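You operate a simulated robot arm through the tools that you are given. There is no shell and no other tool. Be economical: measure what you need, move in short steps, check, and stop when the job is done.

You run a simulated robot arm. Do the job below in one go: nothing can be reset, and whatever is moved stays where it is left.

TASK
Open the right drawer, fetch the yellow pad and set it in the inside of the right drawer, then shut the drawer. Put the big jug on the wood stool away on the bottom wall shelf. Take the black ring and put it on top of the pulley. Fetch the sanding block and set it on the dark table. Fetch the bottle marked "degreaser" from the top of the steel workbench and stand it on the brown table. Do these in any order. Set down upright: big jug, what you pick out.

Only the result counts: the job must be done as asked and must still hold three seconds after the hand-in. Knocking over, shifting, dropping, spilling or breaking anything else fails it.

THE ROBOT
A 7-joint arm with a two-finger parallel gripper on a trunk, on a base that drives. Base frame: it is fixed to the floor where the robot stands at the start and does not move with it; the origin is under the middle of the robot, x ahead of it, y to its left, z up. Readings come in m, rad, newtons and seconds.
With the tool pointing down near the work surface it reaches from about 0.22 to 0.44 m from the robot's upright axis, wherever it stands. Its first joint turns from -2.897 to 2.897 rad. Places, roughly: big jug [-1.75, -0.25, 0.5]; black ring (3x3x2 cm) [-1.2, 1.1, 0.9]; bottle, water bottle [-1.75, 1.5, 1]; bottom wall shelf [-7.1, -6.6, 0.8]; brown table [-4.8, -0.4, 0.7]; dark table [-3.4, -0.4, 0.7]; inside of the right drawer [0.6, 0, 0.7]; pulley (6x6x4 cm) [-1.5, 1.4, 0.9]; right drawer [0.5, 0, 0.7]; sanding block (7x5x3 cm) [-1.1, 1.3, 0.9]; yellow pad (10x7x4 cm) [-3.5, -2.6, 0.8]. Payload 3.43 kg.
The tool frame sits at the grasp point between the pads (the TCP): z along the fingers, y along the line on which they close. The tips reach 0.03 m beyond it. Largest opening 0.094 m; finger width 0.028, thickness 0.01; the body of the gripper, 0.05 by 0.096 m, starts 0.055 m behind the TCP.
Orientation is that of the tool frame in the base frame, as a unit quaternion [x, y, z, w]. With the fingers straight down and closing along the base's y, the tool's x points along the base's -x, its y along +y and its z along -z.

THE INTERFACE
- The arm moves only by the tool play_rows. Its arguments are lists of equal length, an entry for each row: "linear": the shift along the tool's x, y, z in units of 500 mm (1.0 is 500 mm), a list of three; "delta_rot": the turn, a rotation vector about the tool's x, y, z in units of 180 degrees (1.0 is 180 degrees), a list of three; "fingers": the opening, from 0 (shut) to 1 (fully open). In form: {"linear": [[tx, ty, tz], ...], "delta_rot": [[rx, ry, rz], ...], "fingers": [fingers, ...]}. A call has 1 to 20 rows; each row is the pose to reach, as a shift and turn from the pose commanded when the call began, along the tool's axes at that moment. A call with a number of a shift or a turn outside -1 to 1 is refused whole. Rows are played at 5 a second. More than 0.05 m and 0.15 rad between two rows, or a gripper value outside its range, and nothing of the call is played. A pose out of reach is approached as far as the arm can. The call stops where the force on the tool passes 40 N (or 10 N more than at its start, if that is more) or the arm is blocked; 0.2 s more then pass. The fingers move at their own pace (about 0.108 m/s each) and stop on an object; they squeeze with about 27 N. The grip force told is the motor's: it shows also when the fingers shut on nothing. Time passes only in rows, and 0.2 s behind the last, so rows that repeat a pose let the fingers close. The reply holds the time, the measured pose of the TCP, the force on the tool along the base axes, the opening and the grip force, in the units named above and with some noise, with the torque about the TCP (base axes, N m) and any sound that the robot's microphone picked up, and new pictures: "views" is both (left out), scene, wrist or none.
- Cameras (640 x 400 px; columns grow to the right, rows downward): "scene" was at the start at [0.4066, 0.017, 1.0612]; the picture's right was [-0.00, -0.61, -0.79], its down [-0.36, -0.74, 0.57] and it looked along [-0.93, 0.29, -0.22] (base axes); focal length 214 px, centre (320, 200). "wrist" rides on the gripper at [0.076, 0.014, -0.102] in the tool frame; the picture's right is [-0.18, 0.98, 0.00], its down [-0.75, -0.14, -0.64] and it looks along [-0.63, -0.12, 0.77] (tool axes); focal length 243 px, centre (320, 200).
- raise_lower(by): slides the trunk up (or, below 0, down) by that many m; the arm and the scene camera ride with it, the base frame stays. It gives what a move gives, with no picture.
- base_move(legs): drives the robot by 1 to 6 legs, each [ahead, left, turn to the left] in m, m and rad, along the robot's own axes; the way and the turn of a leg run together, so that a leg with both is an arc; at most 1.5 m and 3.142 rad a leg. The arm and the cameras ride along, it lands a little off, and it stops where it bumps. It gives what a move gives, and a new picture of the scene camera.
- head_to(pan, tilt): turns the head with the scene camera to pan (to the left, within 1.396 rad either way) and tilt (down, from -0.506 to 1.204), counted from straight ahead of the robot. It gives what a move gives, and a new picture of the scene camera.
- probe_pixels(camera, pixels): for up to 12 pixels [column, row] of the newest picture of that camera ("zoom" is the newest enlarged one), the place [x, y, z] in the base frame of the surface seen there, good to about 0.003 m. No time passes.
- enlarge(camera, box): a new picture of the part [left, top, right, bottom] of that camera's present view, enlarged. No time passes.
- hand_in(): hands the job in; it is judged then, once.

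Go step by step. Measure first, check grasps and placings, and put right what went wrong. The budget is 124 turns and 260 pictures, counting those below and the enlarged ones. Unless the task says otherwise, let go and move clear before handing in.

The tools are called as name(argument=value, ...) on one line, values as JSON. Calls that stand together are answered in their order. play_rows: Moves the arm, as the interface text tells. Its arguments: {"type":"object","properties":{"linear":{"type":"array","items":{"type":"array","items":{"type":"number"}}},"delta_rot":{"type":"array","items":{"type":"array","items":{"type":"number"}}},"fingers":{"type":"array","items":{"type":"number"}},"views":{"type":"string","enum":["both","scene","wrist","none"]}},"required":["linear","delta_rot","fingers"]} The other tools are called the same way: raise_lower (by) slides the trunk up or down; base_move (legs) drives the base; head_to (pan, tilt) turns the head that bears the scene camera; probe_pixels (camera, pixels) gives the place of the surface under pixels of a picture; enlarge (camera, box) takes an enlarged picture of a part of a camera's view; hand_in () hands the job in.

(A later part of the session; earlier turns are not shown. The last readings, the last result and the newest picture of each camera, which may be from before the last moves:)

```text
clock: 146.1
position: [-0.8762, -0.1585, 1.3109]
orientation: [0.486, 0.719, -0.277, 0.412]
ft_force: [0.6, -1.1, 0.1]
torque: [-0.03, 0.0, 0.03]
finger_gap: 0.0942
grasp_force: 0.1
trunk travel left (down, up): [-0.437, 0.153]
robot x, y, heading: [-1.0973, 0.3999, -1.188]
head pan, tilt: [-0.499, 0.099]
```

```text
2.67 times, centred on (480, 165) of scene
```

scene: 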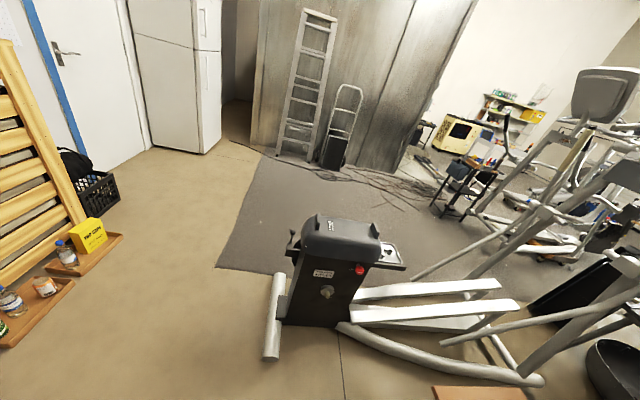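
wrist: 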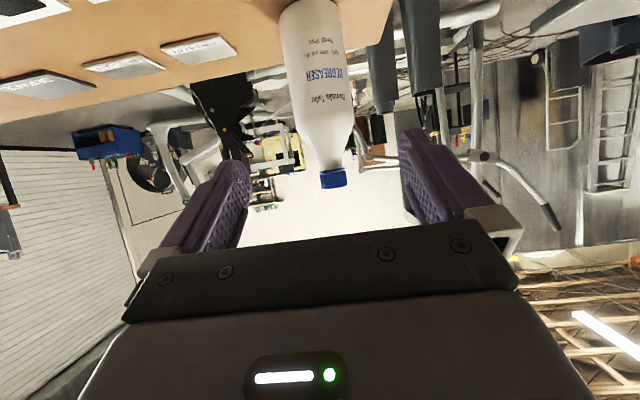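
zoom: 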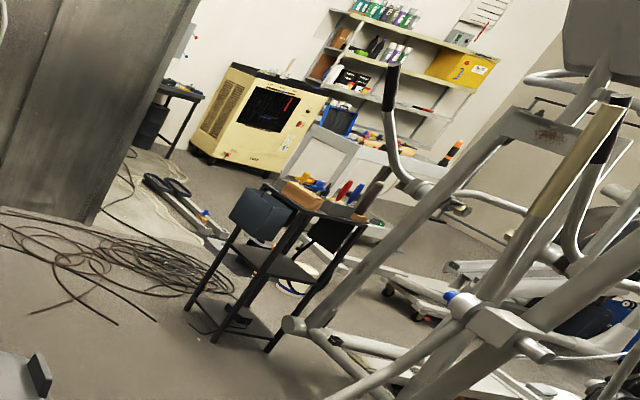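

The pad's stand (zoom (310,200)) is reachable from the east; a lane at x≈-0.45 leads south past the machine's foot at x≈-1.0. I drive it and face west.

base_move(legs=[[0, 0, -0.383], [0, 0.65, 0], [1.3, 0, 0], [1.35, 0, 0], [0, 0, -1.571], [1.3, 0, 0]])

head_to(pan=0.0, tilt=0.1)

```text
clock: 173.3
position: [-2.359, -2.2749, 1.3103]
orientation: [0.869, 0.0, -0.496, 0.001]
ft_force: [0.4, 0.3, 0.4]
torque: [-0.01, 0.0, -0.01]
finger_gap: 0.0938
grasp_force: 0.2
trunk travel left (down, up): [-0.437, 0.153]
robot x, y, heading: [-1.7613, -2.277, -3.137]
head pan, tilt: [-0.499, 0.099]
```

scene: 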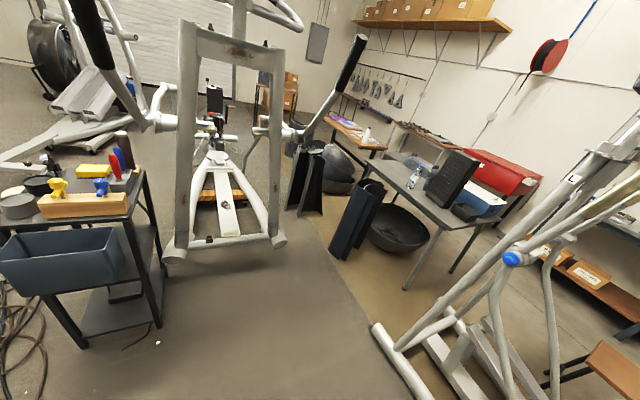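

```text
clock: 174.2
position: [-2.3588, -2.2747, 1.3099]
orientation: [0.868, 0.001, -0.496, 0.001]
ft_force: [-0.4, 0.4, -0.5]
torque: [0.03, 0.05, 0.02]
finger_gap: 0.0939
grasp_force: 0.0
trunk travel left (down, up): [-0.437, 0.153]
robot x, y, heading: [-1.7583, -2.2763, -3.142]
head pan, tilt: [0.0, 0.099]
```

scene: 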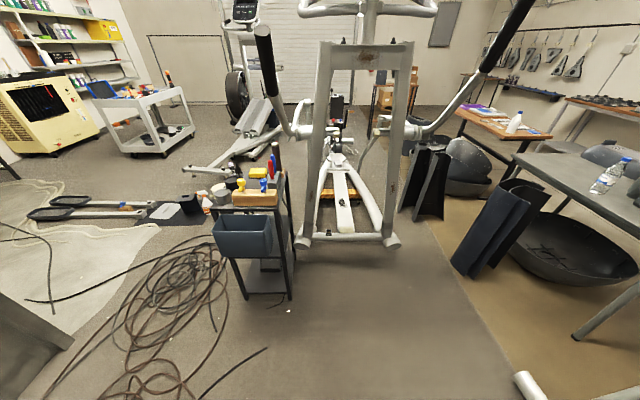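

enlarge(camera="scene", box=[180, 130, 320, 240])

```text
3.64 times, centred on (250, 185) of scene
```

zoom: 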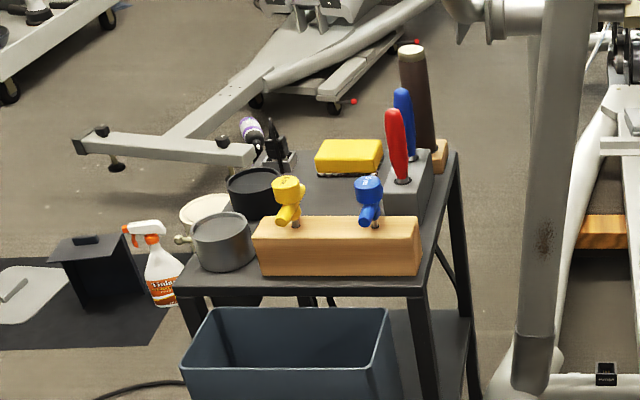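

probe_pixels(camera="zoom", pixels=[[350, 155], [320, 148], [380, 148], [322, 170], [376, 172], [350, 195], [415, 60], [400, 110], [285, 185], [330, 225], [370, 185], [275, 150]])

probe_pixels(camera="zoom", pixels=[[380, 145], [320, 160], [250, 175], [215, 225], [455, 160], [190, 285], [430, 285], [440, 150], [440, 165], [290, 175], [355, 140], [260, 130]])

```text
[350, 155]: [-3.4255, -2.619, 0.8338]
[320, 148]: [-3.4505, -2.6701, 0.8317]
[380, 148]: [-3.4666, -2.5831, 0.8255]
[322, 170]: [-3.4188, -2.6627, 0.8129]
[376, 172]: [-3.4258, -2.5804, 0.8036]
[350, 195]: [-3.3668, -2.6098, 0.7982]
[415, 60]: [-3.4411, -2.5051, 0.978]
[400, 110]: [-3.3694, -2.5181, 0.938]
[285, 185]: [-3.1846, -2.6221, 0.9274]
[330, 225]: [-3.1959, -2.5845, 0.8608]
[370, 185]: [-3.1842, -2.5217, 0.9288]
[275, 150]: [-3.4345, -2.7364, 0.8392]
```

```text
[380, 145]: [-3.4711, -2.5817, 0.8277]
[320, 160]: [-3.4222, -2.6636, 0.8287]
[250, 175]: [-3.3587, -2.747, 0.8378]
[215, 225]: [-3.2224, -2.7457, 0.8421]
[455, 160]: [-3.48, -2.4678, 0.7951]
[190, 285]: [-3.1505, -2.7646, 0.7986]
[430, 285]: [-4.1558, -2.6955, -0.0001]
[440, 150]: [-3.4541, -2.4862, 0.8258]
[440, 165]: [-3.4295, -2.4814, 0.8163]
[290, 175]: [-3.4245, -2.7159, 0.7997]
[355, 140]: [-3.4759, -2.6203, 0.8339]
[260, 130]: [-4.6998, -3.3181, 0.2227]
```

The pad lies at about x -3.42…-3.485, y -2.67…-2.58, top z 0.834 on a stand at 0.798. I'll grip its 7 cm side (along x) from above, so I turn the hand straight down with fingers closing fore-aft.

play_rows(linear=[[0.004, 0, -0.006], [0.007, 0, -0.013], [0.011, 0, -0.019], [0.015, 0, -0.026], [0.018, 0, -0.032], [0.022, 0, -0.038], [0.026, 0, -0.045], [0.03, 0, -0.051], [0.033, 0, -0.057], [0.037, 0, -0.064], [0.041, 0, -0.07], [0.044, 0, -0.077], [0.048, 0, -0.083]], delta_rot=[[0.01997, 0.01997, 0.03459], [0.03994, 0.03994, 0.06918], [0.05991, 0.05991, 0.10378], [0.07988, 0.07988, 0.13837], [0.09985, 0.09985, 0.17296], [0.11982, 0.11982, 0.20755], [0.13978, 0.13978, 0.24215], [0.15975, 0.15975, 0.27674], [0.17972, 0.17972, 0.31133], [0.19969, 0.19969, 0.34592], [0.21966, 0.21966, 0.38052], [0.23963, 0.23963, 0.41511], [0.2596, 0.2596, 0.4497]], fingers=[1, 1, 1, 1, 1, 1, 1, 1, 1, 1, 1, 1, 1], views="scene")

raise_lower(by=-0.2)

```text
clock: 177.1
position: [-2.3117, -2.2755, 1.311]
orientation: [-0.707, 0.707, -0.004, 0.004]
ft_force: [-0.2, 0.3, 0.4]
torque: [0.0, 0.0, 0.0]
finger_gap: 0.0941
grasp_force: 0.0
trunk travel left (down, up): [-0.437, 0.153]
robot x, y, heading: [-1.7593, -2.2711, -3.14]
head pan, tilt: [0.0, 0.099]
```

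scene: 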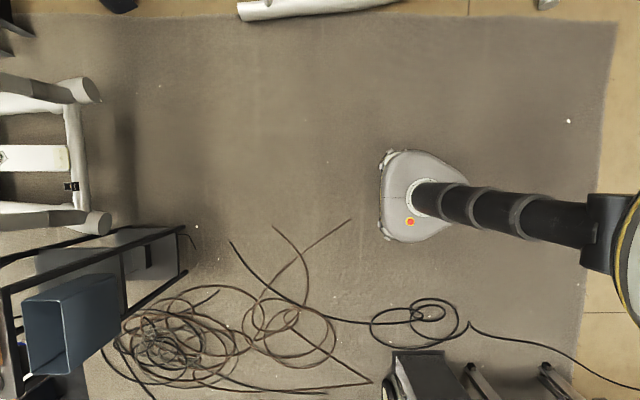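

```text
clock: 179.2
position: [-2.3108, -2.2756, 1.112]
orientation: [0.707, -0.707, 0.003, -0.002]
ft_force: [0.0, 0.1, 0.1]
torque: [-0.01, 0.02, -0.02]
finger_gap: 0.0938
grasp_force: 0.1
trunk travel left (down, up): [-0.237, 0.353]
robot x, y, heading: [-1.7588, -2.2728, -3.144]
head pan, tilt: [0.0, 0.099]
```

Reach 0.55 with tool down works. I probe the floor layout around the stand from that top view.

probe_pixels(camera="scene", pixels=[[232, 242], [250, 300], [120, 325], [200, 290], [120, 275], [120, 360], [180, 232], [100, 225], [98, 95], [385, 160], [465, 185], [400, 240]])

```text
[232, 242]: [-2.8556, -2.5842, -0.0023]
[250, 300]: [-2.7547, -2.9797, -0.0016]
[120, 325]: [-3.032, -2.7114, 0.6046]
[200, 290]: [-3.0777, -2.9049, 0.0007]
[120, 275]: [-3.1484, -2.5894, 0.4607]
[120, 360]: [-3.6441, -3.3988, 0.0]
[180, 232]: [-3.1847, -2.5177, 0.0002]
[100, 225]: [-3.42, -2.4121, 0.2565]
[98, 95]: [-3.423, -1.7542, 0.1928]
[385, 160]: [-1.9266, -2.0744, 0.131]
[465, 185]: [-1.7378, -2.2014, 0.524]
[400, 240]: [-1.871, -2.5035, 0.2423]
```

I extend and yaw the hand, advance a little, and turn toward the pad, then check the machine's handle near the path.

play_rows(linear=[[0, 0.033, 0], [0, 0.065, 0], [0, 0.098, 0], [0, 0.13, 0]], delta_rot=[[0, 0, 0.042], [0, 0, 0.084], [0, 0, 0.127], [0, 0, 0.169]], fingers=[1, 1, 1, 1], views="none")

base_move(legs=[[0.5, 0, 0], [0, 0, 0.531]])

head_to(pan=0.9, tilt=0.0)

```text
clock: 180.2
position: [-2.3765, -2.2748, 1.1106]
orientation: [-0.497, 0.868, -0.003, 0.003]
ft_force: [-0.1, -0.4, 0.6]
torque: [-0.02, 0.01, -0.03]
finger_gap: 0.094
grasp_force: 0.1
trunk travel left (down, up): [-0.237, 0.353]
robot x, y, heading: [-1.7638, -2.2749, -3.144]
head pan, tilt: [0.0, 0.099]
```

```text
clock: 184.7
position: [-2.7962, -2.5823, 1.1104]
orientation: [-0.706, 0.708, -0.002, 0.004]
ft_force: [-0.3, 0.5, -0.5]
torque: [0.0, 0.01, -0.07]
finger_gap: 0.094
grasp_force: 0.2
trunk travel left (down, up): [-0.237, 0.353]
robot x, y, heading: [-2.2677, -2.274, -2.618]
head pan, tilt: [0.0, 0.099]
```

scene: 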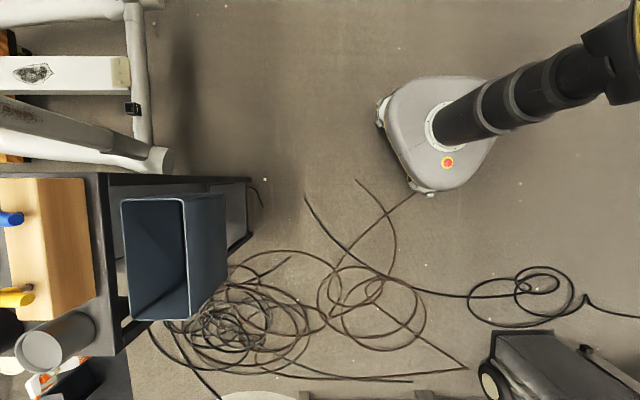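

```text
clock: 185.9
position: [-2.7959, -2.5828, 1.111]
orientation: [-0.706, 0.708, -0.002, 0.005]
ft_force: [0.5, -0.1, -0.2]
torque: [0.02, 0.01, 0.02]
finger_gap: 0.0942
grasp_force: 0.0
trunk travel left (down, up): [-0.237, 0.353]
robot x, y, heading: [-2.2693, -2.2731, -2.614]
head pan, tilt: [0.901, 0.0]
```

scene: 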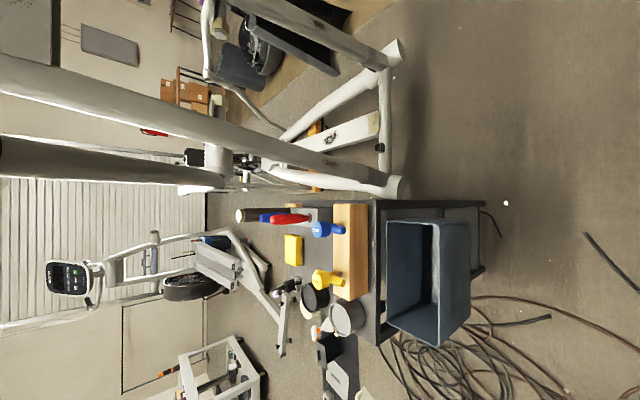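

probe_pixels(camera="scene", pixels=[[20, 160], [100, 180], [150, 186], [200, 183], [215, 160], [300, 150], [375, 192], [50, 100], [240, 215], [293, 250], [293, 237], [293, 262]])

```text
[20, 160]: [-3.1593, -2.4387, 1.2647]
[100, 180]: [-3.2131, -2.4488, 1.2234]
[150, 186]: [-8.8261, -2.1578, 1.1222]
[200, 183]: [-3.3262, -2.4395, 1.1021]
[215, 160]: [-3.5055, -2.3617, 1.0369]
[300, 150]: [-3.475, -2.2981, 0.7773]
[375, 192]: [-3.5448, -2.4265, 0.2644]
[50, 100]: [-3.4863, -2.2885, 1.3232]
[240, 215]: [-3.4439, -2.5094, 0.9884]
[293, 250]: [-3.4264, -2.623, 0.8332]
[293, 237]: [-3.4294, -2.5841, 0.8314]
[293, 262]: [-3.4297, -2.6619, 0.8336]
```

The machine's handle hangs at y≈-2.44 above z 1.03, so the arm must come in straight from the east (y≈-2.62), where cables lie. I check whether those cables have height.

enlarge(camera="scene", box=[460, 200, 640, 400])

```text
2.00 times, centred on (550, 300) of scene
```

zoom: 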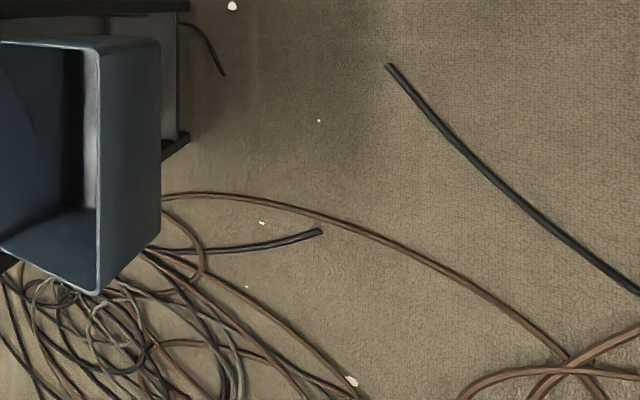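

probe_pixels(camera="zoom", pixels=[[390, 67], [450, 137], [452, 150], [550, 232], [320, 232], [300, 237], [330, 220], [430, 262], [420, 290], [130, 330], [100, 350], [570, 372]])

```text
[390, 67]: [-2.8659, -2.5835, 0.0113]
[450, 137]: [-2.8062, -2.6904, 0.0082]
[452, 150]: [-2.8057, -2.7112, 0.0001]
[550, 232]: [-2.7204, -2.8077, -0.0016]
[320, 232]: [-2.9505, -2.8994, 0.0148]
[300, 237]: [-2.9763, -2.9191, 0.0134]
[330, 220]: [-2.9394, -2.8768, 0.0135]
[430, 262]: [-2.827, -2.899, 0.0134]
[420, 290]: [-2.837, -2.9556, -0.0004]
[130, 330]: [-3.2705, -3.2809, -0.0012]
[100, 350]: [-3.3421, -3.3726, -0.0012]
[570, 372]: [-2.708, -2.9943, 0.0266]
```

The cables stand 10–15 mm high. Since a bump just stops the base, I square up west-facing and slide to y≈-2.62, testing whether cables hinder the base.

play_rows(linear=[[0, 0, 0], [0, 0, 0], [0, 0, 0], [0, 0, 0]], delta_rot=[[0, 0, -0.042], [0, 0, -0.084], [0, 0, -0.127], [0, 0, -0.168]], fingers=[1, 1, 1, 1], views="none")

base_move(legs=[[0, 0, -0.527], [0, 0.345, 0]])

```text
clock: 186.9
position: [-2.7962, -2.5827, 1.1093]
orientation: [0.867, -0.499, 0.003, -0.003]
ft_force: [0.3, -0.1, 0.6]
torque: [-0.05, -0.02, 0.01]
finger_gap: 0.0939
grasp_force: 0.0
trunk travel left (down, up): [-0.237, 0.353]
robot x, y, heading: [-2.2653, -2.2724, -2.62]
head pan, tilt: [0.901, 0.0]
```

```text
clock: 190.6
position: [-2.8822, -2.6196, 1.1095]
orientation: [-0.705, 0.709, -0.002, 0.003]
ft_force: [0.4, -0.4, 0.3]
torque: [0.03, -0.03, 0.04]
finger_gap: 0.0941
grasp_force: 0.1
trunk travel left (down, up): [-0.237, 0.353]
robot x, y, heading: [-2.2658, -2.6199, 3.139]
head pan, tilt: [0.901, 0.0]
```

scene: 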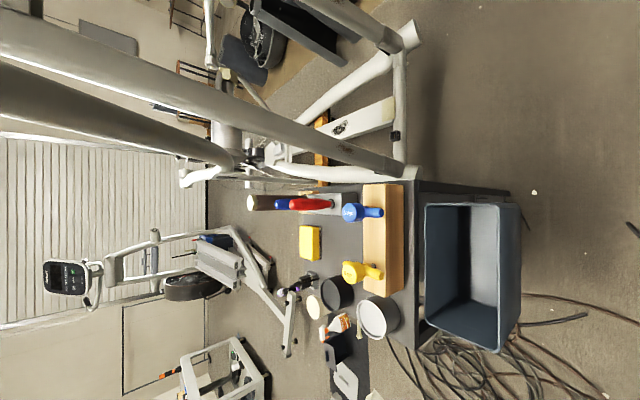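

No bump over cables. I drive forward until the hand is above the pad.

base_move(legs=[[0.568, 0, 0]])

head_to(pan=0.1, tilt=-0.25)

```text
clock: 193.8
position: [-3.448, -2.6194, 1.1104]
orientation: [-0.706, 0.708, -0.003, 0.003]
ft_force: [0.2, -1.5, -0.5]
torque: [-0.01, -0.03, 0.01]
finger_gap: 0.094
grasp_force: 0.0
trunk travel left (down, up): [-0.237, 0.353]
robot x, y, heading: [-2.8363, -2.6208, 3.145]
head pan, tilt: [0.901, 0.0]
```

scene: 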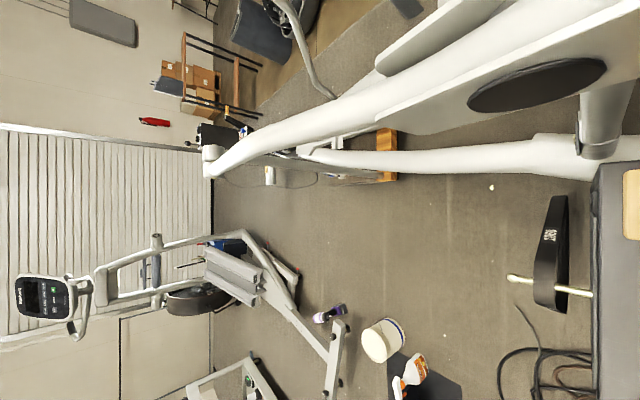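

```text
clock: 195.0
position: [-3.4486, -2.6184, 1.1104]
orientation: [-0.706, 0.708, -0.004, 0.002]
ft_force: [-0.9, 0.1, -1.2]
torque: [0.0, 0.0, -0.02]
finger_gap: 0.0942
grasp_force: 0.1
trunk travel left (down, up): [-0.237, 0.353]
robot x, y, heading: [-2.8339, -2.6162, 3.136]
head pan, tilt: [0.099, -0.25]
```

scene: 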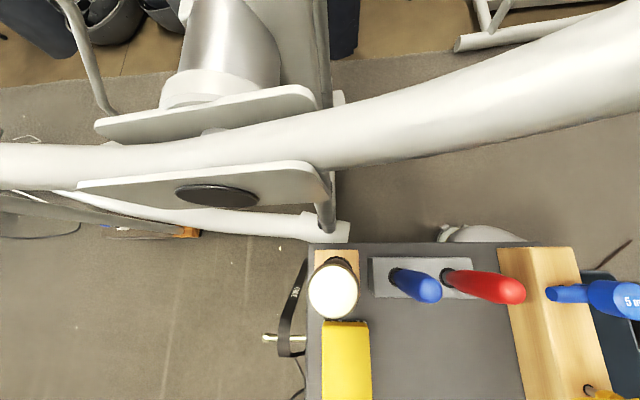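

head_to(pan=0.0, tilt=0.15)

```text
clock: 195.8
position: [-3.4486, -2.618, 1.1106]
orientation: [-0.706, 0.709, -0.004, 0.003]
ft_force: [0.3, 0.1, -0.5]
torque: [0.01, -0.01, -0.02]
finger_gap: 0.0941
grasp_force: 0.0
trunk travel left (down, up): [-0.237, 0.353]
robot x, y, heading: [-2.8351, -2.6206, 3.138]
head pan, tilt: [0.0, 0.15]
```

scene: 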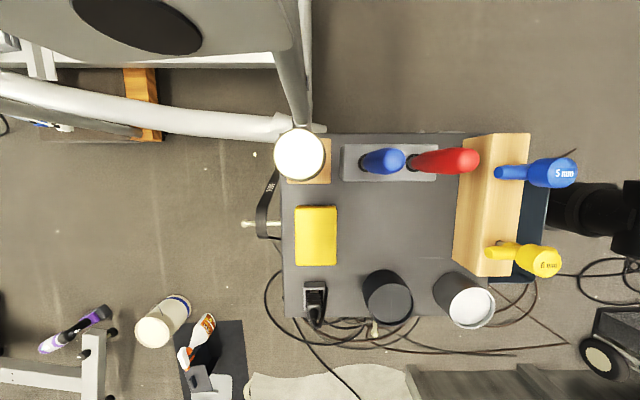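

probe_pixels(camera="scene", pixels=[[297, 235], [334, 235], [316, 207], [316, 264], [316, 235], [300, 155], [315, 290], [370, 235], [285, 250], [323, 155]])

```text
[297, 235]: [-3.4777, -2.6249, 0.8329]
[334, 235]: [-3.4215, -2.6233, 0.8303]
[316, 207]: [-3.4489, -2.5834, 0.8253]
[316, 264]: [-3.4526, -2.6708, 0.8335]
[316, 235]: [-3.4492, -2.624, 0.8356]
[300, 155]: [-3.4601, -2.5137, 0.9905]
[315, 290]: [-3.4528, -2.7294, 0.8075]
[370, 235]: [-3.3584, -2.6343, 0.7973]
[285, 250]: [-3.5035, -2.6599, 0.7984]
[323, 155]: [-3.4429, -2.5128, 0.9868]
```

Pad centre (-3.4495,-2.627). I lower the trunk, trim 9 mm in y, and narrow the opening to 0.08.

raise_lower(by=-0.2)

play_rows(linear=[[0.018, 0, 0], [0.018, 0, 0.05]], delta_rot=[[0, 0, 0], [0, 0, 0]], fingers=[0.85, 0.85], views="both")

```text
clock: 197.5
position: [-3.4513, -2.6163, 0.9489]
orientation: [-0.706, 0.708, 0.006, -0.001]
ft_force: [2.6, -1.3, 20.1]
torque: [2.26, 0.07, -0.3]
finger_gap: 0.0939
grasp_force: 0.1
trunk travel left (down, up): [-0.067, 0.523]
robot x, y, heading: [-2.8337, -2.6149, 3.14]
head pan, tilt: [0.0, 0.15]
stopped: the force on the tool passed its limit at 57 N (the readings are from after the stop); the commanded pose is now the measured one
```

```text
clock: 198.0
position: [-3.4532, -2.6198, 0.949]
orientation: [-0.705, 0.709, 0.011, -0.002]
ft_force: [4.4, 1.3, 20.7]
torque: [2.27, 0.0, -0.47]
finger_gap: 0.0798
grasp_force: 0.0
trunk travel left (down, up): [-0.067, 0.523]
robot x, y, heading: [-2.8318, -2.6177, 3.14]
head pan, tilt: [0.0, 0.15]
stopped in row 2: the force on the tool passed its limit at 53 N (the readings are from after the stop); the commanded pose is now the measured one
```

scene: 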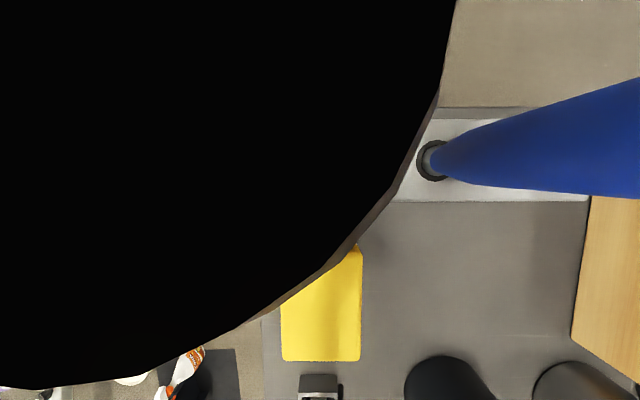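
wrist: 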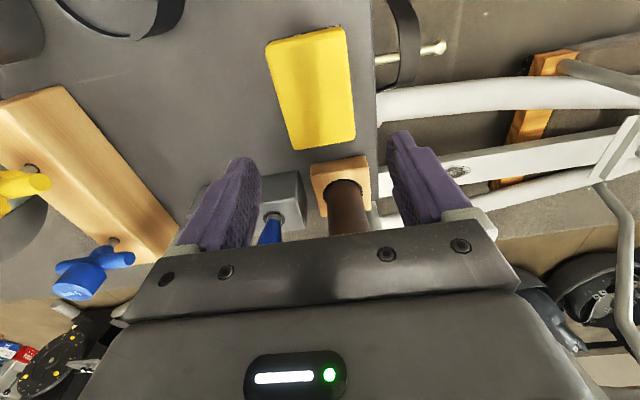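

The force (lever ≈0.11 m toward +y) shows the head unit beside the palm landed on the brown roller's top. I raise straight up and check nothing moved.

raise_lower(by=0.2)

head_to(pan=0.0, tilt=0.15)

```text
clock: 200.2
position: [-3.4545, -2.6219, 1.1443]
orientation: [-0.706, 0.708, 0.008, -0.001]
ft_force: [-0.5, 0.0, 0.7]
torque: [-0.01, -0.01, 0.0]
finger_gap: 0.0799
grasp_force: 0.0
trunk travel left (down, up): [-0.267, 0.323]
robot x, y, heading: [-2.833, -2.6198, 3.143]
head pan, tilt: [0.0, 0.15]
```

```text
clock: 200.8
position: [-3.4536, -2.6227, 1.145]
orientation: [-0.706, 0.708, 0.009, -0.001]
ft_force: [0.4, 0.4, -0.6]
torque: [0.0, 0.01, 0.03]
finger_gap: 0.0802
grasp_force: 0.0
trunk travel left (down, up): [-0.267, 0.323]
robot x, y, heading: [-2.8352, -2.6141, 3.14]
head pan, tilt: [0.0, 0.15]
```

scene: 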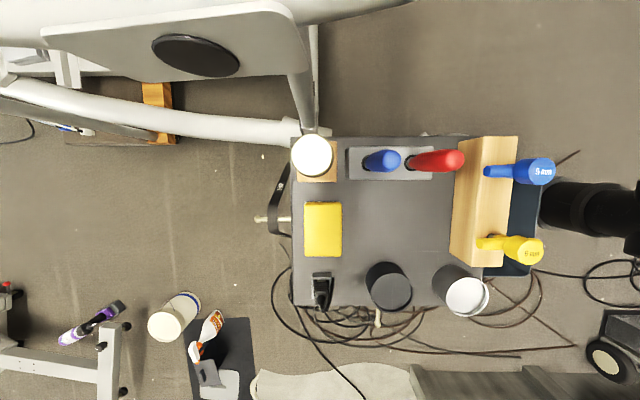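

Roller still upright in place. I spin the hand 180° through its natural roll, so the head unit sits on the south side.

play_rows(linear=[[0, 0, 0], [0, 0, 0], [0, 0, 0], [0, 0, 0], [0, 0, 0], [0, 0, 0], [0, 0, 0], [0, 0, 0], [0, 0, 0], [0, 0, 0], [0, 0, 0]], delta_rot=[[0, 0, -0.0455], [0, 0, -0.091], [0, 0, -0.1365], [0, 0, -0.182], [0, 0, -0.2275], [0, 0, -0.273], [0, 0, -0.3185], [0, 0, -0.364], [0, 0, -0.4095], [0, 0, -0.455], [0, 0, -0.5]], fingers=[0.85, 0.85, 0.85, 0.85, 0.85, 0.85, 0.85, 0.85, 0.85, 0.85, 0.85], views="none")

play_rows(linear=[[0, 0, 0], [0, 0, 0], [0, 0, 0], [0, 0, 0], [0, 0, 0], [0, 0, 0], [0, 0, 0], [0, 0, 0], [0, 0, 0], [0, 0, 0], [0, 0, 0]], delta_rot=[[0, 0, -0.0455], [0, 0, -0.091], [0, 0, -0.1365], [0, 0, -0.182], [0, 0, -0.2275], [0, 0, -0.273], [0, 0, -0.3185], [0, 0, -0.364], [0, 0, -0.4095], [0, 0, -0.455], [0, 0, -0.5]], fingers=[0.85, 0.85, 0.85, 0.85, 0.85, 0.85, 0.85, 0.85, 0.85, 0.85, 0.85], views="both")

```text
clock: 203.2
position: [-3.4537, -2.6213, 1.146]
orientation: [1.0, -0.002, -0.007, -0.005]
ft_force: [0.0, 1.3, 0.5]
torque: [0.0, 0.02, 0.01]
finger_gap: 0.08
grasp_force: 0.0
trunk travel left (down, up): [-0.267, 0.323]
robot x, y, heading: [-2.8329, -2.6189, 3.14]
head pan, tilt: [0.0, 0.15]
```

```text
clock: 205.6
position: [-3.4538, -2.6208, 1.1454]
orientation: [0.708, 0.706, -0.001, -0.009]
ft_force: [-0.6, 0.5, -0.4]
torque: [0.0, 0.0, -0.01]
finger_gap: 0.0799
grasp_force: 0.0
trunk travel left (down, up): [-0.267, 0.323]
robot x, y, heading: [-2.8315, -2.6223, 3.142]
head pan, tilt: [0.0, 0.15]
```

scene: 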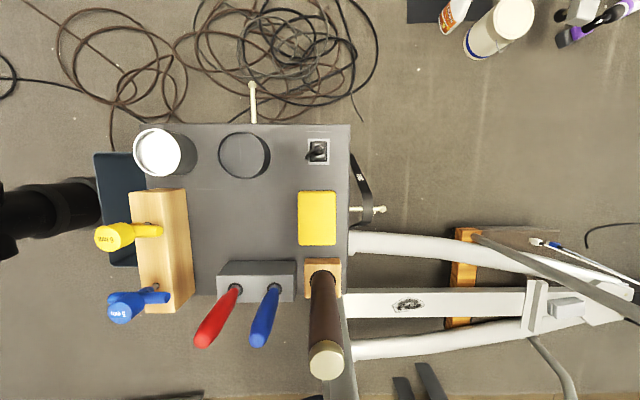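
wrist: 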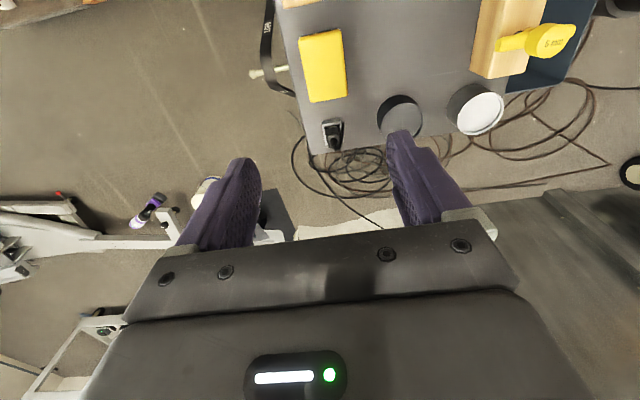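

Now the roller is clear of the head. I trim to (-3.4495,-2.645), level the hand, and lower.

play_rows(linear=[[-0.024, 0.0086, 0], [-0.048, 0.0086, 0]], delta_rot=[[-0.0045, -0.0036, 0], [-0.0045, -0.0036, 0]], fingers=[0.85, 0.85], views="none")

raise_lower(by=-0.22)

play_rows(linear=[[0, 0, 0.03]], delta_rot=[[0, 0, 0]], fingers=[0.85], views="both")

```text
clock: 206.2
position: [-3.4498, -2.646, 1.1443]
orientation: [0.708, 0.706, 0.0, 0.002]
ft_force: [0.5, -0.6, -0.1]
torque: [0.02, 0.0, 0.0]
finger_gap: 0.0801
grasp_force: 0.0
trunk travel left (down, up): [-0.267, 0.323]
robot x, y, heading: [-2.8339, -2.6198, 3.136]
head pan, tilt: [0.0, 0.15]
```

```text
clock: 208.5
position: [-3.4495, -2.6451, 0.9243]
orientation: [0.708, 0.706, -0.001, 0.001]
ft_force: [-1.0, -0.6, -0.7]
torque: [-0.03, 0.0, -0.03]
finger_gap: 0.0799
grasp_force: 0.0
trunk travel left (down, up): [-0.047, 0.543]
robot x, y, heading: [-2.8355, -2.6154, 3.14]
head pan, tilt: [0.0, 0.15]
```

```text
clock: 208.9
position: [-3.449, -2.6467, 0.9102]
orientation: [0.708, 0.706, 0.001, 0.0]
ft_force: [-0.2, -0.3, 0.7]
torque: [0.0, 0.0, 0.0]
finger_gap: 0.08
grasp_force: 0.1
trunk travel left (down, up): [-0.047, 0.543]
robot x, y, heading: [-2.833, -2.6166, 3.138]
head pan, tilt: [0.0, 0.15]
```

scene: 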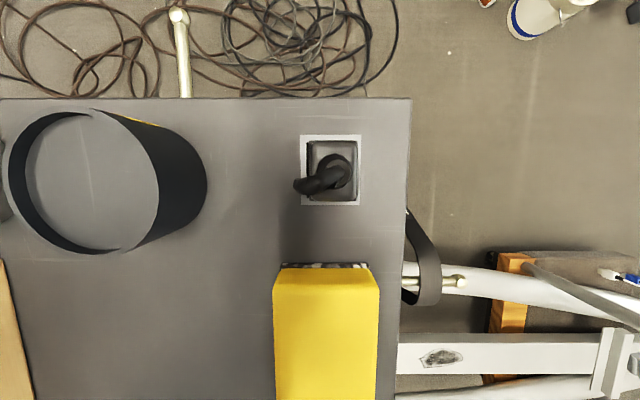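
wrist: 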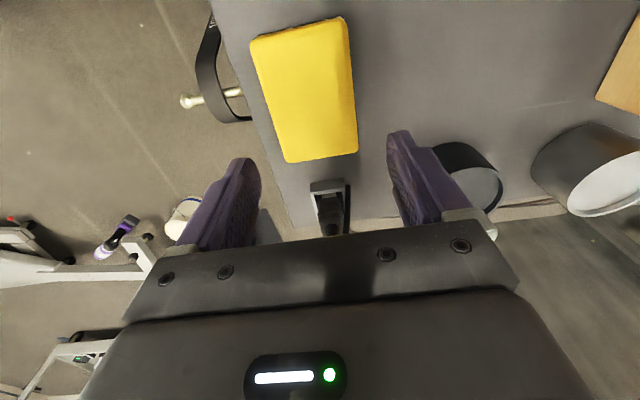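

Clear view; pad at (325,335) between fingers' line. I descend the remaining 76 mm and close.

play_rows(linear=[[0, 0, 0.06], [0, 0, 0.12], [0, 0, 0.152], [0, 0, 0.152], [0, 0, 0.152], [0, 0, 0.152]], delta_rot=[[0, 0, 0], [0, 0, 0], [0, 0, 0], [0, 0, 0], [0, 0, 0], [0, 0, 0]], fingers=[0.85, 0.85, 0.85, 0.4, 0.2, 0.2], views="wrist")

```text
clock: 210.3
position: [-3.4487, -2.6455, 0.8362]
orientation: [0.709, 0.705, 0.0, 0.001]
ft_force: [-5.7, 0.7, 8.0]
torque: [0.05, 0.17, 0.13]
finger_gap: 0.0676
grasp_force: 26.9
trunk travel left (down, up): [-0.047, 0.543]
robot x, y, heading: [-2.8386, -2.6142, 3.137]
head pan, tilt: [0.0, 0.15]
```

wrist: 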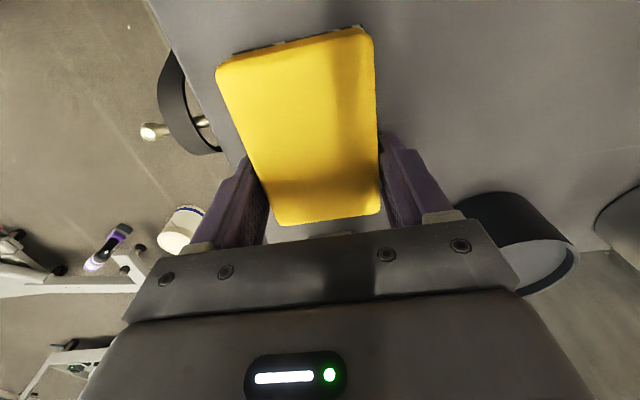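

Pad gripped (gap 0.068). I lift with arm and trunk, then back straight out east.

play_rows(linear=[[0, 0, -0.06], [0, 0, -0.14]], delta_rot=[[0, 0, 0], [0, 0, 0]], fingers=[0.2, 0.2], views="none")

raise_lower(by=0.25)

base_move(legs=[[-0.9, 0, 0]])

```text
clock: 210.9
position: [-3.449, -2.6444, 0.9043]
orientation: [0.708, 0.706, 0.0, 0.002]
ft_force: [-0.2, -0.1, -0.8]
torque: [0.0, -0.04, 0.01]
finger_gap: 0.0673
grasp_force: 27.1
trunk travel left (down, up): [-0.047, 0.543]
robot x, y, heading: [-2.8344, -2.6165, 3.139]
head pan, tilt: [0.0, 0.15]
```

```text
clock: 213.5
position: [-3.4495, -2.6444, 1.1546]
orientation: [0.709, 0.706, 0.001, 0.001]
ft_force: [-0.2, 0.4, -0.9]
torque: [-0.02, 0.01, 0.04]
finger_gap: 0.0673
grasp_force: 27.1
trunk travel left (down, up): [-0.297, 0.293]
robot x, y, heading: [-2.8333, -2.6187, 3.137]
head pan, tilt: [0.0, 0.15]
```

```text
clock: 218.2
position: [-2.5494, -2.6481, 1.1549]
orientation: [0.706, 0.708, -0.001, 0.001]
ft_force: [0.3, 0.1, -0.2]
torque: [-0.01, 0.01, 0.0]
finger_gap: 0.0674
grasp_force: 26.7
trunk travel left (down, up): [-0.297, 0.293]
robot x, y, heading: [-1.9377, -2.6192, -3.139]
head pan, tilt: [0.0, 0.15]
```

scene: 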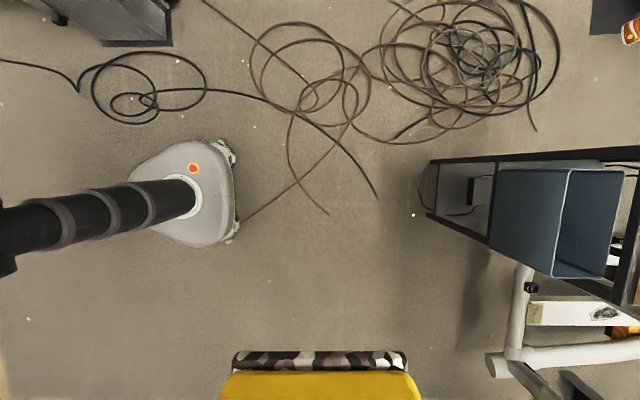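

Pad secured. I back east to the lane, slide north to y≈0, then turn to face the drawer.

base_move(legs=[[-1.48, 0, 0], [0, -1.3, 0], [0, -1.3, 0], [0, 0, -1.571]])

base_move(legs=[[0, 0, -1.571]])

head_to(pan=-0.5, tilt=0.0)

```text
clock: 241.6
position: [-0.535, 0.5986, 1.1552]
orientation: [1.0, 0.01, 0.0, 0.001]
ft_force: [0.3, 0.4, -0.2]
torque: [0.01, 0.0, 0.02]
finger_gap: 0.0675
grasp_force: 27.2
trunk travel left (down, up): [-0.297, 0.293]
robot x, y, heading: [-0.492, -0.0166, 1.595]
head pan, tilt: [0.0, 0.15]
```

scene: 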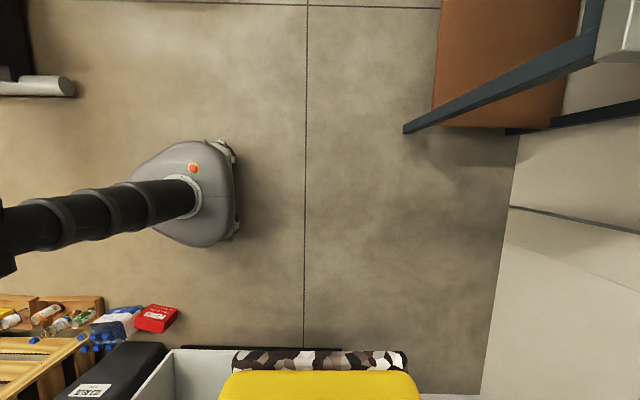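

```text
clock: 245.8
position: [0.1212, 0.0234, 1.1544]
orientation: [0.712, -0.702, -0.001, 0.0]
ft_force: [0.3, 0.0, 0.3]
torque: [0.03, -0.01, -0.04]
finger_gap: 0.0674
grasp_force: 27.0
trunk travel left (down, up): [-0.297, 0.293]
robot x, y, heading: [-0.4888, -0.0139, 0.016]
head pan, tilt: [0.0, 0.15]
```

scene: 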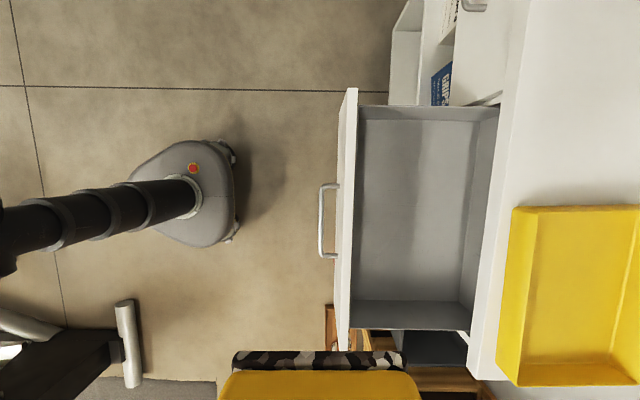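

```text
clock: 246.7
position: [0.122, 0.0231, 1.1538]
orientation: [0.712, -0.702, -0.001, 0.0]
ft_force: [-0.3, -0.3, 0.5]
torque: [0.01, 0.01, -0.02]
finger_gap: 0.0676
grasp_force: 26.5
trunk travel left (down, up): [-0.297, 0.293]
robot x, y, heading: [-0.4924, -0.016, 0.016]
head pan, tilt: [-0.499, 0.0]
```

scene: 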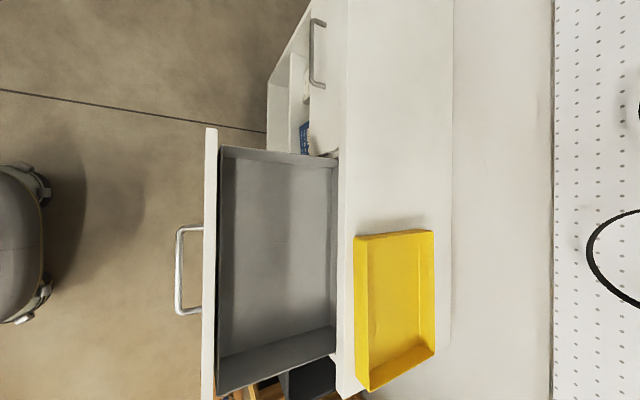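

The drawer is empty and open. I probe its floor and rims.

probe_pixels(camera="scene", pixels=[[275, 250], [230, 250], [325, 250], [275, 180], [275, 330], [210, 250], [338, 250], [275, 158], [275, 365], [180, 270]])

```text
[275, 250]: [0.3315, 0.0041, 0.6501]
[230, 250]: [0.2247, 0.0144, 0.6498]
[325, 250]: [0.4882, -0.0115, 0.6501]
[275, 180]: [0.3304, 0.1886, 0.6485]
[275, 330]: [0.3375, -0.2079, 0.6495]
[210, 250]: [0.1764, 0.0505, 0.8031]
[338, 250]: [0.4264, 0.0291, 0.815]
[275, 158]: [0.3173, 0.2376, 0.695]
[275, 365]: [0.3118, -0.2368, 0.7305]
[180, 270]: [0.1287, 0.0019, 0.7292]
```

Drawer floor z 0.65, interior x 0.19–0.43, y ±0.22. I draw the arm in, drive forward to centre on x≈0.30, and lower the trunk.

play_rows(linear=[[0, 0.076, 0], [0, 0.152, 0], [0, 0.228, 0]], delta_rot=[[0, 0, 0], [0, 0, 0], [0, 0, 0]], fingers=[0.2, 0.2, 0.2], views="none")

base_move(legs=[[0.292, 0, -0.016]])

raise_lower(by=-0.29)

```text
clock: 247.5
position: [0.0069, 0.0197, 1.1555]
orientation: [0.711, -0.703, 0.0, -0.001]
ft_force: [-0.2, 0.3, -0.3]
torque: [0.03, -0.02, 0.05]
finger_gap: 0.0674
grasp_force: 26.9
trunk travel left (down, up): [-0.297, 0.293]
robot x, y, heading: [-0.4921, -0.0146, 0.014]
head pan, tilt: [-0.499, 0.0]
```

```text
clock: 249.5
position: [0.2995, 0.0157, 1.154]
orientation: [-0.706, 0.708, 0.002, 0.0]
ft_force: [0.3, 0.0, -0.4]
torque: [0.01, 0.03, 0.0]
finger_gap: 0.0672
grasp_force: 27.2
trunk travel left (down, up): [-0.297, 0.293]
robot x, y, heading: [-0.2025, -0.0103, -0.002]
head pan, tilt: [-0.499, 0.0]
```

scene: 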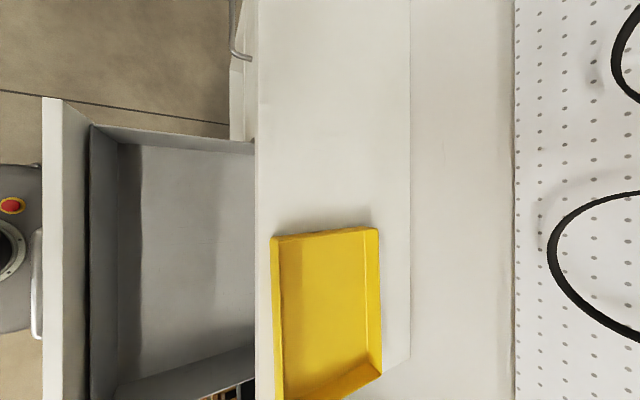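

```text
clock: 252.5
position: [0.2973, 0.0139, 0.8646]
orientation: [-0.705, 0.709, 0.0, 0.0]
ft_force: [-0.1, -0.7, 0.5]
torque: [-0.02, 0.01, 0.0]
finger_gap: 0.0674
grasp_force: 27.6
trunk travel left (down, up): [-0.007, 0.583]
robot x, y, heading: [-0.2028, -0.0122, 0.001]
head pan, tilt: [-0.499, 0.0]
```

Descending into the drawer with the arm.

play_rows(linear=[[0, 0, 0.08], [0, 0, 0.16], [0, 0, 0.24], [0, 0, 0.3], [0, 0, 0.34]], delta_rot=[[0, 0, 0], [0, 0, 0], [0, 0, 0], [0, 0, 0], [0, 0, 0]], fingers=[0.2, 0.2, 0.2, 0.2, 0.2], views="wrist")

```text
clock: 253.7
position: [0.2987, 0.0139, 0.6954]
orientation: [-0.705, 0.709, 0.0, 0.0]
ft_force: [0.0, -0.2, -0.7]
torque: [0.04, 0.01, 0.0]
finger_gap: 0.0671
grasp_force: 27.3
trunk travel left (down, up): [-0.007, 0.583]
robot x, y, heading: [-0.2044, -0.0131, -0.005]
head pan, tilt: [-0.499, 0.0]
```

wrist: 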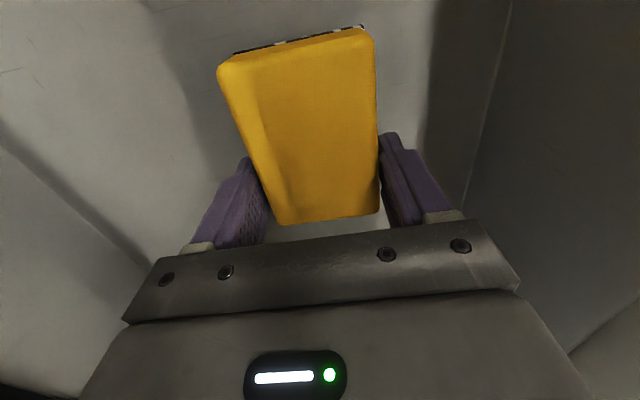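

Pad ~6 mm above the floor; lower the last bit, open, and lift away.

play_rows(linear=[[0, 0, 0.012], [0, 0, 0.012], [0, 0, 0.012], [0, 0, 0.012], [0, 0, -0.05], [0, 0, -0.13], [0, 0, -0.21], [0, 0, -0.29], [0, 0, -0.34]], delta_rot=[[0, 0, 0], [0, 0, 0], [0, 0, 0], [0, 0, 0], [0, 0, 0], [0, 0, 0], [0, 0, 0], [0, 0, 0], [0, 0, 0]], fingers=[0.2, 1, 1, 1, 1, 1, 1, 1, 1], views="none")

raise_lower(by=0.2)

head_to(pan=0, tilt=0.3)

```text
clock: 255.7
position: [0.2969, 0.0141, 0.8655]
orientation: [-0.705, 0.709, 0.001, 0.0]
ft_force: [0.5, -0.1, 0.1]
torque: [0.02, 0.01, 0.04]
finger_gap: 0.0938
grasp_force: 0.1
trunk travel left (down, up): [-0.007, 0.583]
robot x, y, heading: [-0.2034, -0.0139, 0.0]
head pan, tilt: [-0.499, 0.0]
```

```text
clock: 257.8
position: [0.2964, 0.0134, 1.0644]
orientation: [-0.706, 0.708, 0.001, 0.001]
ft_force: [-0.1, 0.5, -0.2]
torque: [0.03, 0.02, 0.03]
finger_gap: 0.094
grasp_force: 0.0
trunk travel left (down, up): [-0.207, 0.383]
robot x, y, heading: [-0.2037, -0.0134, -0.0]
head pan, tilt: [-0.499, 0.0]
```

```text
clock: 258.8
position: [0.2968, 0.0129, 1.0647]
orientation: [-0.706, 0.709, 0.001, 0.0]
ft_force: [0.3, 0.3, 0.0]
torque: [0.01, 0.01, -0.02]
finger_gap: 0.0941
grasp_force: 0.0
trunk travel left (down, up): [-0.207, 0.383]
robot x, y, heading: [-0.202, -0.0193, -0.001]
head pan, tilt: [0.0, 0.3]
```

scene: 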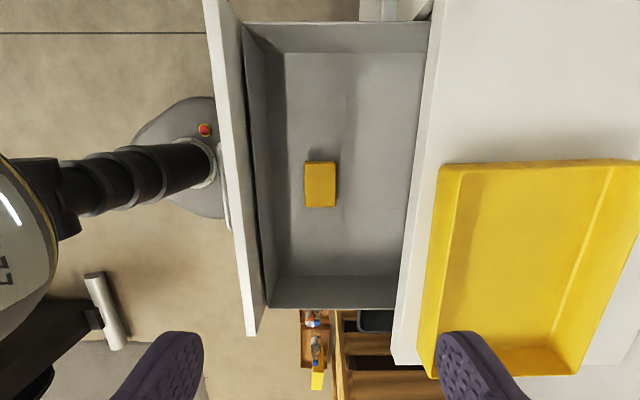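

The pad lies in the drawer at (320,185). Next I close it: back off and turn the hand to point forward with shut fingers.

base_move(legs=[[-0.55, 0, 0]])

play_rows(linear=[[0, -0.013, 0], [0, -0.027, 0], [0, -0.04, 0], [0, -0.053, 0], [0, -0.067, 0], [0, -0.08, 0], [0, -0.093, 0], [0, -0.107, 0], [0, -0.12, 0], [0, -0.133, 0], [0, -0.147, 0], [0, -0.16, 0], [0, -0.173, 0], [0, -0.187, 0], [0, -0.2, 0]], delta_rot=[[0.0257, -0.0257, 0.0257], [0.0513, -0.0513, 0.0513], [0.077, -0.077, 0.077], [0.1027, -0.1027, 0.1027], [0.1283, -0.1283, 0.1283], [0.154, -0.154, 0.154], [0.1796, -0.1796, 0.1796], [0.2053, -0.2053, 0.2053], [0.2309, -0.2309, 0.2309], [0.2566, -0.2566, 0.2566], [0.2823, -0.2823, 0.2823], [0.3079, -0.3079, 0.3079], [0.3336, -0.3336, 0.3336], [0.3592, -0.3592, 0.3592], [0.3849, -0.3849, 0.3849]], fingers=[0, 0, 0, 0, 0, 0, 0, 0, 0, 0, 0, 0, 0, 0, 0], views="none")

raise_lower(by=-0.2)

```text
clock: 261.9
position: [-0.2562, 0.0148, 1.0656]
orientation: [-0.706, 0.708, 0.001, -0.001]
ft_force: [0.6, 0.1, -0.6]
torque: [-0.02, -0.03, 0.03]
finger_gap: 0.0938
grasp_force: 0.1
trunk travel left (down, up): [-0.207, 0.383]
robot x, y, heading: [-0.7512, -0.0114, -0.0]
head pan, tilt: [0.0, 0.3]
```

scene: 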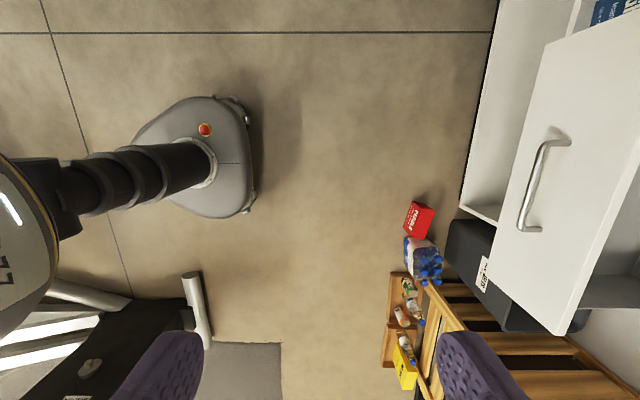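

```text
clock: 265.1
position: [-0.1566, 0.0143, 1.0649]
orientation: [0.001, 0.707, 0.0, 0.707]
ft_force: [-0.7, 0.5, -0.3]
torque: [-0.01, 0.02, -0.02]
finger_gap: 0.0
grasp_force: 27.6
trunk travel left (down, up): [-0.207, 0.383]
robot x, y, heading: [-0.7559, -0.0089, -0.003]
head pan, tilt: [0.0, 0.3]
```

```text
clock: 267.3
position: [-0.1563, 0.0137, 0.8663]
orientation: [0.002, 0.708, 0.0, 0.706]
ft_force: [-0.4, -0.7, -0.8]
torque: [-0.02, -0.02, 0.0]
finger_gap: 0.0
grasp_force: 27.3
trunk travel left (down, up): [-0.007, 0.583]
robot x, y, heading: [-0.7549, -0.0139, -0.006]
head pan, tilt: [0.0, 0.3]
```

I lower the arm to z≈0.768 (above the handle bar) and drive forward to push the drawer shut.

play_rows(linear=[[0.07, 0, 0], [0.14, 0, 0], [0.196, 0, 0]], delta_rot=[[0, 0, 0], [0, 0, 0], [0, 0, 0]], fingers=[0, 0, 0], views="scene")

base_move(legs=[[0.5, 0, 0]])

```text
clock: 268.1
position: [-0.1561, 0.0139, 0.7659]
orientation: [0.002, 0.707, -0.001, 0.707]
ft_force: [1.1, 0.2, 0.5]
torque: [0.02, 0.03, 0.03]
finger_gap: 0.0002
grasp_force: 27.1
trunk travel left (down, up): [-0.007, 0.583]
robot x, y, heading: [-0.7536, -0.0111, -0.0]
head pan, tilt: [0.0, 0.3]
```

scene: 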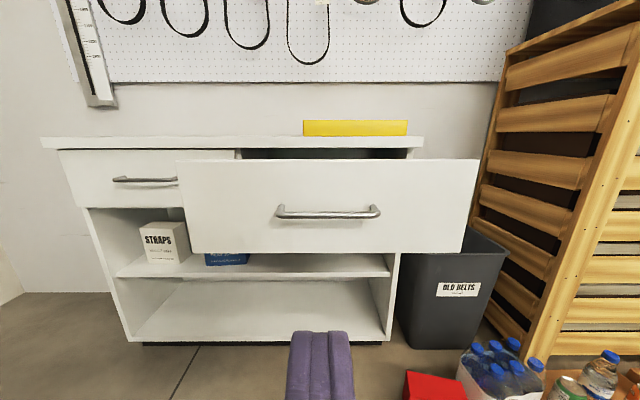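

```text
clock: 271.1
position: [0.3441, 0.0138, 0.7674]
orientation: [0.001, 0.708, 0.0, 0.707]
ft_force: [0.4, -0.7, 0.2]
torque: [0.01, 0.0, 0.02]
finger_gap: 0.0
grasp_force: 26.8
trunk travel left (down, up): [-0.007, 0.583]
robot x, y, heading: [-0.2573, -0.0133, -0.004]
head pan, tilt: [0.0, 0.3]
```

scene: 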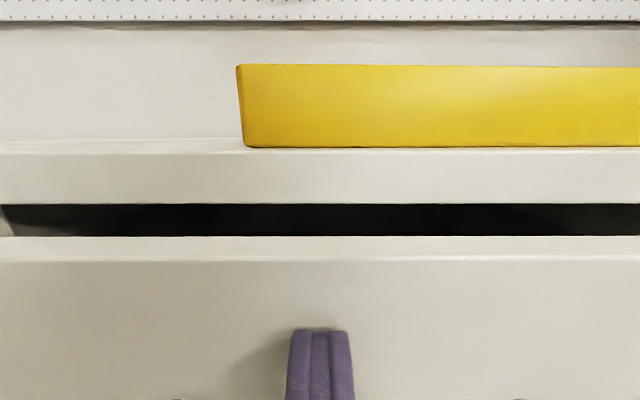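

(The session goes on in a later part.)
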